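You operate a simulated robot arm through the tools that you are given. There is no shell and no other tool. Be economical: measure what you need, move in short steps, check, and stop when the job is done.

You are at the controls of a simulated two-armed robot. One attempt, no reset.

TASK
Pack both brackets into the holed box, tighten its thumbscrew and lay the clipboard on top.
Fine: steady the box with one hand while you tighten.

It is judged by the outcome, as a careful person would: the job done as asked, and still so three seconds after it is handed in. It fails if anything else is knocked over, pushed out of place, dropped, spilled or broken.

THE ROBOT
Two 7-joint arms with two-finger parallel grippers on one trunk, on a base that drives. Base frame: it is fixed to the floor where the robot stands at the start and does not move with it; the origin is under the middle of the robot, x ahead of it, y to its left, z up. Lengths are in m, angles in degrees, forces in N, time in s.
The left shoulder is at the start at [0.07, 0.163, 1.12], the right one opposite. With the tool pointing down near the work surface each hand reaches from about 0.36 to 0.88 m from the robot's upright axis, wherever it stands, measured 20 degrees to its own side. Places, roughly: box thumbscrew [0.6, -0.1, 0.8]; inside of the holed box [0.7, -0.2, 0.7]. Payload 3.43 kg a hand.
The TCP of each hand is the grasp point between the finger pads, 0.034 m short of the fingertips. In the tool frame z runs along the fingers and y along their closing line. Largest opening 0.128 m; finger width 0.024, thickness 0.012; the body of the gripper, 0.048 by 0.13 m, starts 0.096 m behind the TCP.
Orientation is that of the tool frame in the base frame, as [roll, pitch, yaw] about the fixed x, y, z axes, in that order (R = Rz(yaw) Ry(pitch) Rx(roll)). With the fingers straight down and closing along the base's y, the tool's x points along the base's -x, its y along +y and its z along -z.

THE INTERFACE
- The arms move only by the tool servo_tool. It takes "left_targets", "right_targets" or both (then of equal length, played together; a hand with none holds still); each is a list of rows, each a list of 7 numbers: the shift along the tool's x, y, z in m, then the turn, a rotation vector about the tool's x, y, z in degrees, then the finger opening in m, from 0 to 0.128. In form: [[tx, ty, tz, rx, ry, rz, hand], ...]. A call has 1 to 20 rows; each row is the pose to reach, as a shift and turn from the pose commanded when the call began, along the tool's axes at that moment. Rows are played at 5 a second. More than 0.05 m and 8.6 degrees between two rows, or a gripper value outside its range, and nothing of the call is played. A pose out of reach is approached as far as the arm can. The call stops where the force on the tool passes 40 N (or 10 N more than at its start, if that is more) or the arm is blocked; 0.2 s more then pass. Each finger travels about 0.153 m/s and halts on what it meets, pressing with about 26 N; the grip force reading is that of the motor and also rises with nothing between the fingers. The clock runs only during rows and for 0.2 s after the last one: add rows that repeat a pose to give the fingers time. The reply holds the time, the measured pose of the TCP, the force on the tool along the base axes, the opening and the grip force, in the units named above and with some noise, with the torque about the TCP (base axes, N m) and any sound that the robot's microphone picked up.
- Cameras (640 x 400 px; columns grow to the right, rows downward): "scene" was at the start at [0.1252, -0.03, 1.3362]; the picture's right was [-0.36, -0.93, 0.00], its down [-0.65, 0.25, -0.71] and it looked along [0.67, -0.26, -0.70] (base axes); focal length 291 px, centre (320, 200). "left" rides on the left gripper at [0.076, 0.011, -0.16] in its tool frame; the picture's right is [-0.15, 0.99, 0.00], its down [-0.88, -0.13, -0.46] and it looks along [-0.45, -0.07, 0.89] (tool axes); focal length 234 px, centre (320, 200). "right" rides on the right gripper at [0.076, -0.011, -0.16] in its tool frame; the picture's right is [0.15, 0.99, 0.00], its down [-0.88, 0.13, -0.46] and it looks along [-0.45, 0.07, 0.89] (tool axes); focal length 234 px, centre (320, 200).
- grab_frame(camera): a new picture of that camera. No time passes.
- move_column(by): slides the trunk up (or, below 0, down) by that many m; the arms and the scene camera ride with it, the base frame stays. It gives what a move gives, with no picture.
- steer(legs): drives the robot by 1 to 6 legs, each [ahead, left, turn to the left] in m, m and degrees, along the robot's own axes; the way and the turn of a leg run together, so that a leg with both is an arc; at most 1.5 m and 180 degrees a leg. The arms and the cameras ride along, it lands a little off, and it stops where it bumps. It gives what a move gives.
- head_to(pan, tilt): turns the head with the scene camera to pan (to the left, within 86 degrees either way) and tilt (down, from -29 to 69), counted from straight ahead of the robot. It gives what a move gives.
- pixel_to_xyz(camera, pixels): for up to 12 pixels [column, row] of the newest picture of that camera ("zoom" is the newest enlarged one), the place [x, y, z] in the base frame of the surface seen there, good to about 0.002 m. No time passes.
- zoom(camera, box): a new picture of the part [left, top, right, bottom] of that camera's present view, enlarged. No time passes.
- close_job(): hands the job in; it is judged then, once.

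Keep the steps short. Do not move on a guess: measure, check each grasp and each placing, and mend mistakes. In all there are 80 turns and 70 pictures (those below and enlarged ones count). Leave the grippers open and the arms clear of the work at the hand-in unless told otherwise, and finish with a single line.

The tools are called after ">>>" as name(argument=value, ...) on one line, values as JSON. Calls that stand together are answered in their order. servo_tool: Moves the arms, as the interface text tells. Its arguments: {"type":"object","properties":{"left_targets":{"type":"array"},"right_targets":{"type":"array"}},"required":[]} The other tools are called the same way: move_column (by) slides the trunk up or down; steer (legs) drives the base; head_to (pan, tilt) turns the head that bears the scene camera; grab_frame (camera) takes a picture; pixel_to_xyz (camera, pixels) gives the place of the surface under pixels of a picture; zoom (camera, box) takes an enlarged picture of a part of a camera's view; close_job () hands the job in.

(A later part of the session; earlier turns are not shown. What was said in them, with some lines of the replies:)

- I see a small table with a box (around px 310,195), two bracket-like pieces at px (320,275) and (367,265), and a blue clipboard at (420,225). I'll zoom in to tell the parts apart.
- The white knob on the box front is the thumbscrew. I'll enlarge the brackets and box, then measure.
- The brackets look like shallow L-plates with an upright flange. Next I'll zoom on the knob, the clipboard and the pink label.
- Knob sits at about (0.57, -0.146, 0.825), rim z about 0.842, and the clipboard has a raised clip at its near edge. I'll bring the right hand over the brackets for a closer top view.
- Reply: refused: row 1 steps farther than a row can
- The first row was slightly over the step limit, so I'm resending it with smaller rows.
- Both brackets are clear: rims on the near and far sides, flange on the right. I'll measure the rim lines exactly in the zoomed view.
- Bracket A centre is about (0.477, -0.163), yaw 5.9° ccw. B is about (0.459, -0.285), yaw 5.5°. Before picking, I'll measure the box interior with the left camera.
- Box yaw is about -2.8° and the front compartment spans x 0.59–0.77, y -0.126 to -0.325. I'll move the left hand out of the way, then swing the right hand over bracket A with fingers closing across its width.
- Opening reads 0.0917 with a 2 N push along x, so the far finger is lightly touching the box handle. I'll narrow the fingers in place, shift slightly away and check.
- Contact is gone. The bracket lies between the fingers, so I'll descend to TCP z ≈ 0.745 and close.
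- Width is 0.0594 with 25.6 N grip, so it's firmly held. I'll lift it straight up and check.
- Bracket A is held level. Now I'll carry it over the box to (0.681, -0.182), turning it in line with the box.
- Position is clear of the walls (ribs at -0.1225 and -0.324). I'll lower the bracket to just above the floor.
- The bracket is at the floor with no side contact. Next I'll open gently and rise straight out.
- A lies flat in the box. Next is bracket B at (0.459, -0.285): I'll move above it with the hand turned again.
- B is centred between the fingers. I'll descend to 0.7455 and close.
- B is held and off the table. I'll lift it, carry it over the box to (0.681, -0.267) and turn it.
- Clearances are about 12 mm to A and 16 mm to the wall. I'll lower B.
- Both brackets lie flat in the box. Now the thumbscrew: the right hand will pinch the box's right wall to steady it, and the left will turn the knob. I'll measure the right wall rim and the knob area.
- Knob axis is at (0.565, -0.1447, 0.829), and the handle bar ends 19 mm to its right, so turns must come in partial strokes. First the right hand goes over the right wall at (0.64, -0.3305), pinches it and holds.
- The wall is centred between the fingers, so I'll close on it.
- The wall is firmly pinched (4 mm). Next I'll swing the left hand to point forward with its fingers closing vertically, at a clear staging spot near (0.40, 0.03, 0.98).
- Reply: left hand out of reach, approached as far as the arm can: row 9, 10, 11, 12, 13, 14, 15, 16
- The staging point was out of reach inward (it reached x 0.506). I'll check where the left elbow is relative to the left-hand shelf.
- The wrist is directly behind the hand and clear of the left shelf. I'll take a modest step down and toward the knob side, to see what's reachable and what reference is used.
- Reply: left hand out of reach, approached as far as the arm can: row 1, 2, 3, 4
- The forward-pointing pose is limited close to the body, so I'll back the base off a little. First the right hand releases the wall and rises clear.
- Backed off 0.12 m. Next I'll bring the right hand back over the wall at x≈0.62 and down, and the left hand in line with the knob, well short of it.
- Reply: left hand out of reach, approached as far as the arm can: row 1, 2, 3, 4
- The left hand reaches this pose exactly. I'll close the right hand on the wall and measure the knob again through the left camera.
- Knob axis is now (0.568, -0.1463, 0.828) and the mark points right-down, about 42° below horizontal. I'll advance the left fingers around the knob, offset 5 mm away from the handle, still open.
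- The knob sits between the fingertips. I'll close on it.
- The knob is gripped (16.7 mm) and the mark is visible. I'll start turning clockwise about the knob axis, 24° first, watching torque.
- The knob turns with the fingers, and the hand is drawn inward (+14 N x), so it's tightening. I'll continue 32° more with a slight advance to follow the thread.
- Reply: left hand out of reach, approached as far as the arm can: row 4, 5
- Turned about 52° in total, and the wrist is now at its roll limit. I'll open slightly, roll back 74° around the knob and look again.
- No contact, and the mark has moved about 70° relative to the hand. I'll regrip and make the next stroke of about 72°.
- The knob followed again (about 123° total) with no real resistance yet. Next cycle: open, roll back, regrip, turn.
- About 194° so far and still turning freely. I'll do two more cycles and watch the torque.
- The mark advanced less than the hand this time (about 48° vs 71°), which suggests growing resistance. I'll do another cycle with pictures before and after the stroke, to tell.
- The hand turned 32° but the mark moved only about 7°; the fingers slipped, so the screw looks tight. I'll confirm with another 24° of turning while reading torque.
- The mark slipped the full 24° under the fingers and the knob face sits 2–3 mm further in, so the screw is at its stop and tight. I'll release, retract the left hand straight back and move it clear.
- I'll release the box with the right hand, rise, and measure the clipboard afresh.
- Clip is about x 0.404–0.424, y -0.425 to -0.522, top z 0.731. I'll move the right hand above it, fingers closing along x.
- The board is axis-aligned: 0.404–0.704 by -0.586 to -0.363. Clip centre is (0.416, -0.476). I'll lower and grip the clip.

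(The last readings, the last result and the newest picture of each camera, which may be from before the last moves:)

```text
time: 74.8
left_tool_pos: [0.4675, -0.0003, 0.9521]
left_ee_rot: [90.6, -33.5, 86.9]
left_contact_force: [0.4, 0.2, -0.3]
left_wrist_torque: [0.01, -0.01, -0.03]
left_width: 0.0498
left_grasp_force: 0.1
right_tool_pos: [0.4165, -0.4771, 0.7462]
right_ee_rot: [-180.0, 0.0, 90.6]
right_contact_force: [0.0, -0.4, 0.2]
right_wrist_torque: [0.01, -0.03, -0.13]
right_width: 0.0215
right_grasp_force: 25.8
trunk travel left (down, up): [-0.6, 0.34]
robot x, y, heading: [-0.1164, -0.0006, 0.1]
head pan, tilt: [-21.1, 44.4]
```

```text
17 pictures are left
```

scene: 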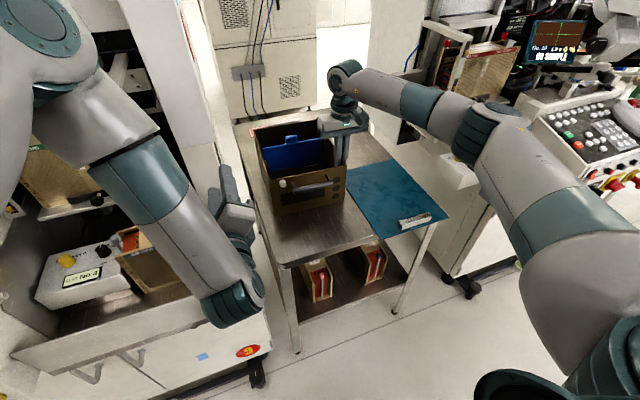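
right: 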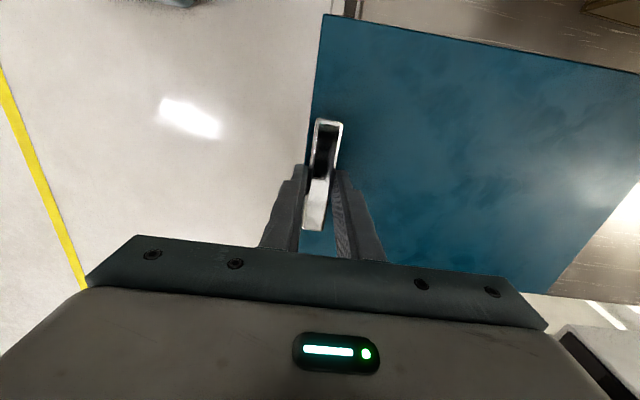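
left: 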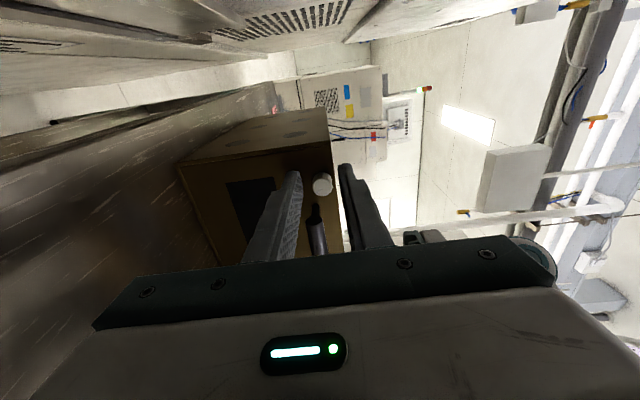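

The clip is gripped (21.5 mm). Next, a test lift of 2 cm to feel the weight and tilt.

>>> servo_tool(right_targets=[[0, 0, -0.005, 0, 0, 0, 0.0], [0, 0, -0.01, 0, 0, 0, 0.0], [0, 0, -0.02, 0, 0, 0, 0.0], [0, 0, -0.02, 0, 0, 0, 0.0]])

>>> grab_frame(camera="right")

>>> pixel_to_xyz(camera="right", pixels=[[360, 60], [450, 100], [550, 150], [550, 280], [420, 250]])

```text
time: 75.8
left_tool_pos: [0.4662, 0.0004, 0.9528]
left_ee_rot: [90.5, -33.5, 86.9]
left_contact_force: [0.0, 0.3, 0.4]
left_wrist_torque: [0.03, -0.02, 0.0]
left_width: 0.0501
left_grasp_force: 0.1
right_tool_pos: [0.416, -0.4759, 0.7658]
right_ee_rot: [-180.0, 0.0, 90.5]
right_contact_force: [0.2, 0.8, -3.8]
right_wrist_torque: [-0.04, 0.3, 0.01]
right_width: 0.0216
right_grasp_force: 25.5
trunk travel left (down, up): [-0.6, 0.34]
robot x, y, heading: [-0.1249, -0.0013, 0.2]
head pan, tilt: [-21.1, 44.4]
```

```text
16 pictures are left
```

right: 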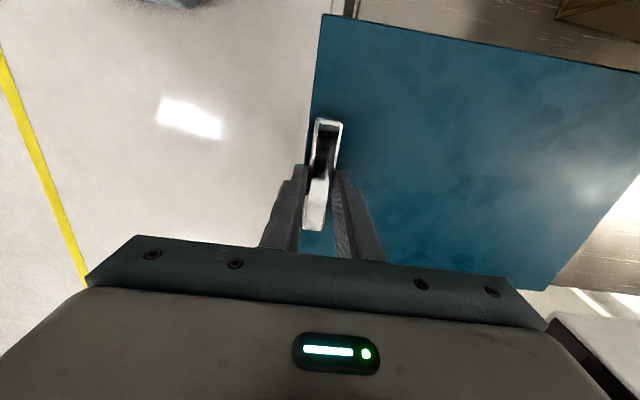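

```text
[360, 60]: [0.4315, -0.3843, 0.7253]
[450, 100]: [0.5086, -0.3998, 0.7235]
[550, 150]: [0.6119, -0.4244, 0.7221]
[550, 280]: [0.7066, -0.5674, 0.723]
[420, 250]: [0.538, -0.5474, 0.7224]
```

It lifts level (z within 3 mm across the board, 3.8 N). I'll raise it, carry it over the box and align it to the box yaw.

>>> servo_tool(right_targets=[[0, 0, -0.03, 0, 0, 0, 0], [0, 0, -0.06, 0, 0, 0, 0], [0, 0, -0.09, 0, 0, 0, 0], [0, 0, -0.12, 0, 0, 0, 0], [0, 0, -0.15, 0, 0, 0, 0], [0, 0, -0.185, 0, 0, 0, 0], [0.0255, 0.0165, -0.185, 0, 0, 0.3, 0], [0.0509, 0.033, -0.185, 0, 0, 0.6, 0], [0.0764, 0.0495, -0.185, 0, 0, 1, 0], [0.1018, 0.066, -0.185, 0, 0, 1.3, 0], [0.1273, 0.0825, -0.185, 0, 0, 1.6, 0], [0.1528, 0.099, -0.185, 0, 0, 2, 0], [0.1782, 0.1155, -0.185, 0, 0, 2.3, 0], [0.2037, 0.132, -0.185, 0, 0, 2.6, 0], [0.2291, 0.1485, -0.185, 0, 0, 3, 0], [0.2546, 0.165, -0.185, 0, 0, 3.3, 0], [0.2546, 0.165, -0.185, 0, 0, 3.3, 0]])

>>> grab_frame(camera="scene")

>>> grab_frame(camera="right")

```text
time: 79.5
left_tool_pos: [0.4658, -0.0002, 0.9527]
left_ee_rot: [90.5, -33.5, 86.9]
left_contact_force: [0.6, -0.4, -0.1]
left_wrist_torque: [-0.01, 0.02, 0.05]
left_width: 0.0499
left_grasp_force: 0.0
right_tool_pos: [0.5765, -0.2197, 0.9501]
right_ee_rot: [-180.0, 0.0, 87.2]
right_contact_force: [0.9, 0.3, -3.3]
right_wrist_torque: [0.03, 0.31, 0.02]
right_width: 0.0216
right_grasp_force: 26.2
trunk travel left (down, up): [-0.6, 0.34]
robot x, y, heading: [-0.1226, -0.0003, 0.1]
head pan, tilt: [-21.1, 44.4]
```

```text
15 pictures are left
```

scene: 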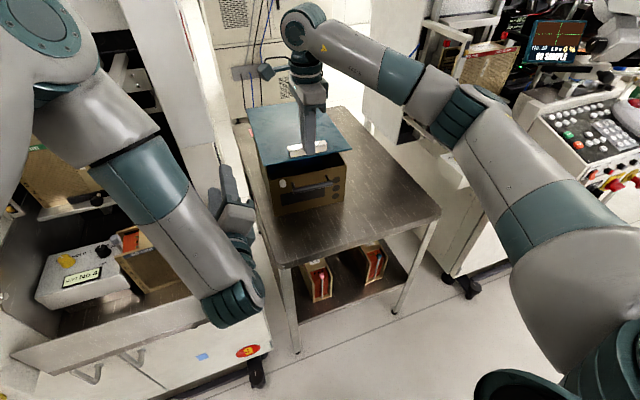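

```text
14 pictures are left
```

right: 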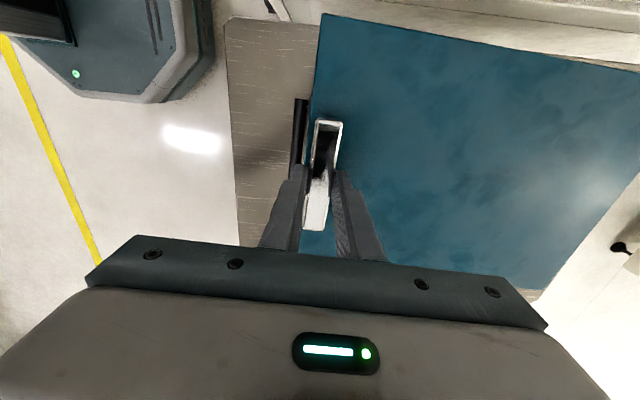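

The board is over the box and aligned. I'll lower it slowly toward the rim.

>>> servo_tool(right_targets=[[0, 0, 0.025, 0, 0, 0, 0], [0, 0, 0.045, 0, 0, 0, 0], [0, 0, 0.055, 0, 0, 0, 0], [0, 0, 0.06, 0, 0, 0, 0], [0, 0, 0.063, 0, 0, 0, 0], [0, 0, 0.063, 0, 0, 0, 0]])

>>> zoom(camera="scene", box=[235, 90, 365, 220])

>>> pixel_to_xyz(camera="zoom", pixels=[[95, 90], [170, 230], [380, 200], [330, 95], [200, 120], [400, 150], [160, 245], [370, 215]])

```text
time: 80.8
left_tool_pos: [0.4665, 0.0002, 0.9514]
left_ee_rot: [90.6, -33.4, 86.9]
left_contact_force: [-0.3, 0.8, -0.9]
left_wrist_torque: [0.01, -0.02, 0.03]
left_width: 0.0501
left_grasp_force: 0.1
right_tool_pos: [0.5782, -0.2197, 0.8879]
right_ee_rot: [180.0, 0.0, 87.3]
right_contact_force: [-0.4, 0.7, -2.0]
right_wrist_torque: [-0.12, -0.01, 0.12]
right_width: 0.0216
right_grasp_force: 25.9
trunk travel left (down, up): [-0.6, 0.34]
robot x, y, heading: [-0.1208, -0.0013, 0.3]
head pan, tilt: [-21.1, 44.4]
```

```text
3.08 times, centred on (300, 155) of scene
```

zoom: 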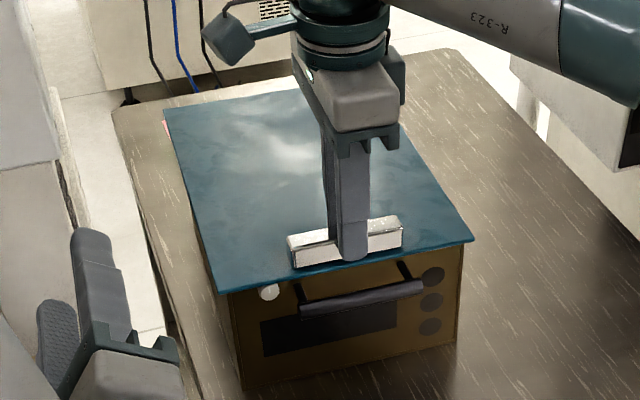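

```text
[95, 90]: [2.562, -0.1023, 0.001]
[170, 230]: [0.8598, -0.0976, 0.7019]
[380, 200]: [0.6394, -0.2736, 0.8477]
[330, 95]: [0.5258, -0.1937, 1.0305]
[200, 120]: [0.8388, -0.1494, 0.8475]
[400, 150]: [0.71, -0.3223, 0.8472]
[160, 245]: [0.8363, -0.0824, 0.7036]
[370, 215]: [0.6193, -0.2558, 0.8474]
```

The back is touching (torque vanished, force halved). I'll lower 2.5 mm more, then open gently.

>>> servo_tool(right_targets=[[0, 0, 0.0015, 0, 0, 0, 0], [0, 0, 0.0025, 0, 0, 0, 0], [0, 0, 0.0025, 0, 0, 0, 0]])

```text
time: 81.7
left_tool_pos: [0.4668, 0.0004, 0.9524]
left_ee_rot: [90.4, -33.5, 86.9]
left_contact_force: [0.9, -0.3, -0.4]
left_wrist_torque: [-0.02, -0.02, 0.02]
left_width: 0.0503
left_grasp_force: 0.0
right_tool_pos: [0.5774, -0.2181, 0.8863]
right_ee_rot: [179.9, 0.0, 87.2]
right_contact_force: [1.7, -1.9, 4.5]
right_wrist_torque: [-0.26, 0.02, -0.07]
right_width: 0.0214
right_grasp_force: 26.3
trunk travel left (down, up): [-0.6, 0.34]
robot x, y, heading: [-0.121, 0.0002, 0.1]
head pan, tilt: [-21.1, 44.4]
```

The board now rests on the rim (+4.5 N). I'll open just enough, then rise straight up.

>>> servo_tool(right_targets=[[0, 0, 0, 0, 0, 0, 0.03], [0, 0, 0, 0, 0, 0, 0.04], [0, 0, 0, 0, 0, 0, 0.04], [0, 0, -0.02, 0, 0, 0, 0.045], [0, 0, -0.05, 0, 0, 0, 0.045], [0, 0, -0.09, 0, 0, 0, 0.045], [0, 0, -0.13, 0, 0, 0, 0.045], [0, 0, -0.13, 0, 0, 0, 0.06]])

>>> zoom(camera="scene", box=[235, 90, 365, 220])

```text
time: 83.5
left_tool_pos: [0.4666, 0.0002, 0.9533]
left_ee_rot: [90.6, -33.5, 86.8]
left_contact_force: [0.3, -0.2, -0.5]
left_wrist_torque: [-0.02, -0.05, 0.01]
left_width: 0.0502
left_grasp_force: 0.1
right_tool_pos: [0.576, -0.217, 1.017]
right_ee_rot: [-179.9, 0.1, 87.4]
right_contact_force: [-0.1, 0.0, -0.4]
right_wrist_torque: [0.02, -0.01, 0.04]
right_width: 0.06
right_grasp_force: 0.1
trunk travel left (down, up): [-0.6, 0.34]
robot x, y, heading: [-0.1197, 0.0036, -0.2]
head pan, tilt: [-21.1, 44.4]
```

```text
3.08 times, centred on (300, 155) of scene
```

zoom: 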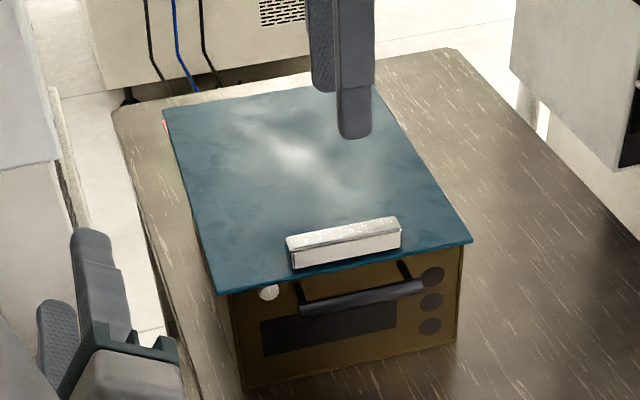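

The board lies flat on the box. I'll move the right arm aside, open both grippers, and check once more.

>>> servo_tool(right_targets=[[-0.04, 0, 0, 0, 0, 0, 0.08], [-0.08, 0, 0, 0, 0, 0, 0.1], [-0.12, 0, 0, 0, 0, 0, 0.12], [-0.16, 0, 0, 0, 0, 0, 0.128], [-0.2, 0, 0, 0, 0, 0, 0.128], [-0.24, 0, 0, 0, 0, 0, 0.128], [-0.24, 0, 0, 0, 0, 0, 0.128]], left_targets=[[0, 0, 0, 0, 0, 0, 0.06], [0, 0, 0, 0, 0, 0, 0.08], [0, 0, 0, 0, 0, 0, 0.1], [0, 0, 0, 0, 0, 0, 0.11], [0, 0, 0, 0, 0, 0, 0.12], [0, 0, 0, 0, 0, 0, 0.128], [0, 0, 0, 0, 0, 0, 0.128]])

>>> grab_frame(camera="scene")

>>> zoom(camera="scene", box=[240, 120, 370, 230])

>>> pixel_to_xyz(camera="zoom", pixels=[[170, 60], [330, 50], [220, 220], [430, 185], [300, 130]])

```text
time: 85.0
left_tool_pos: [0.4674, 0.001, 0.952]
left_ee_rot: [90.4, -33.4, 86.9]
left_contact_force: [-0.5, -0.1, -0.5]
left_wrist_torque: [-0.05, 0.05, -0.02]
left_width: 0.128
left_grasp_force: 0.2
right_tool_pos: [0.5665, -0.4563, 1.0186]
right_ee_rot: [180.0, 0.1, 87.3]
right_contact_force: [0.4, -0.1, 0.1]
right_wrist_torque: [-0.04, 0.0, -0.01]
right_width: 0.1279
right_grasp_force: 0.1
trunk travel left (down, up): [-0.6, 0.34]
robot x, y, heading: [-0.1256, -0.0026, 0.1]
head pan, tilt: [-21.1, 44.4]
```

```text
11 pictures are left
```

scene: 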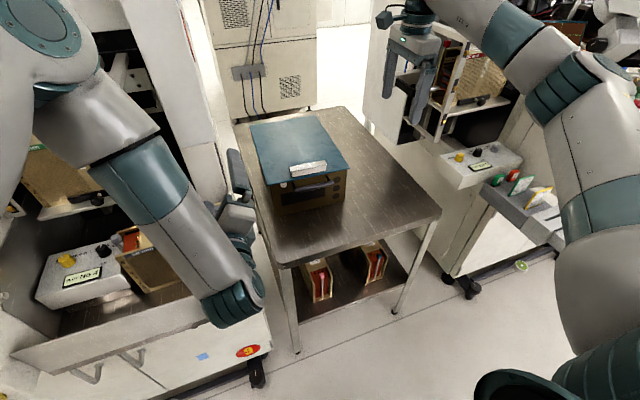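

```text
3.64 times, centred on (305, 175) of scene
```

zoom: 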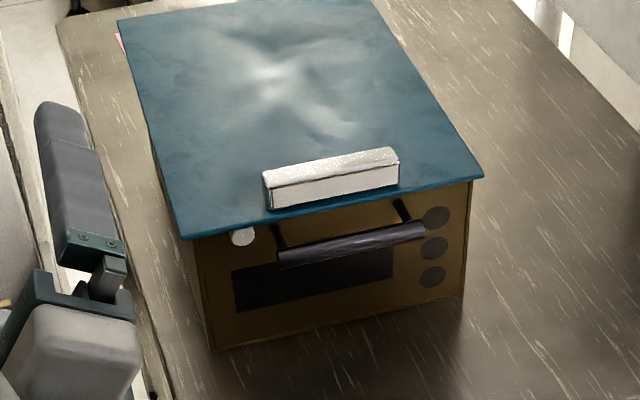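

```text
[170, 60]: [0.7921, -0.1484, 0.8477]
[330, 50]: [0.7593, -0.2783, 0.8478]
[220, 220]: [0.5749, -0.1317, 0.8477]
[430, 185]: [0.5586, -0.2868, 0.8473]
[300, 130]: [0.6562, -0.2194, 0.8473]
```

The clipboard is flat at z 0.8475 on the box, the brackets are inside, the screw is tight and both arms are clear with grippers open. I'm handing in.

>>> close_job()

```text
The job is handed in.
```

Both brackets are packed in the holed box, its thumbscrew was turned clockwise until the fingers slipped on it while the right hand held the box steady, and the clipboard lies flat on top.
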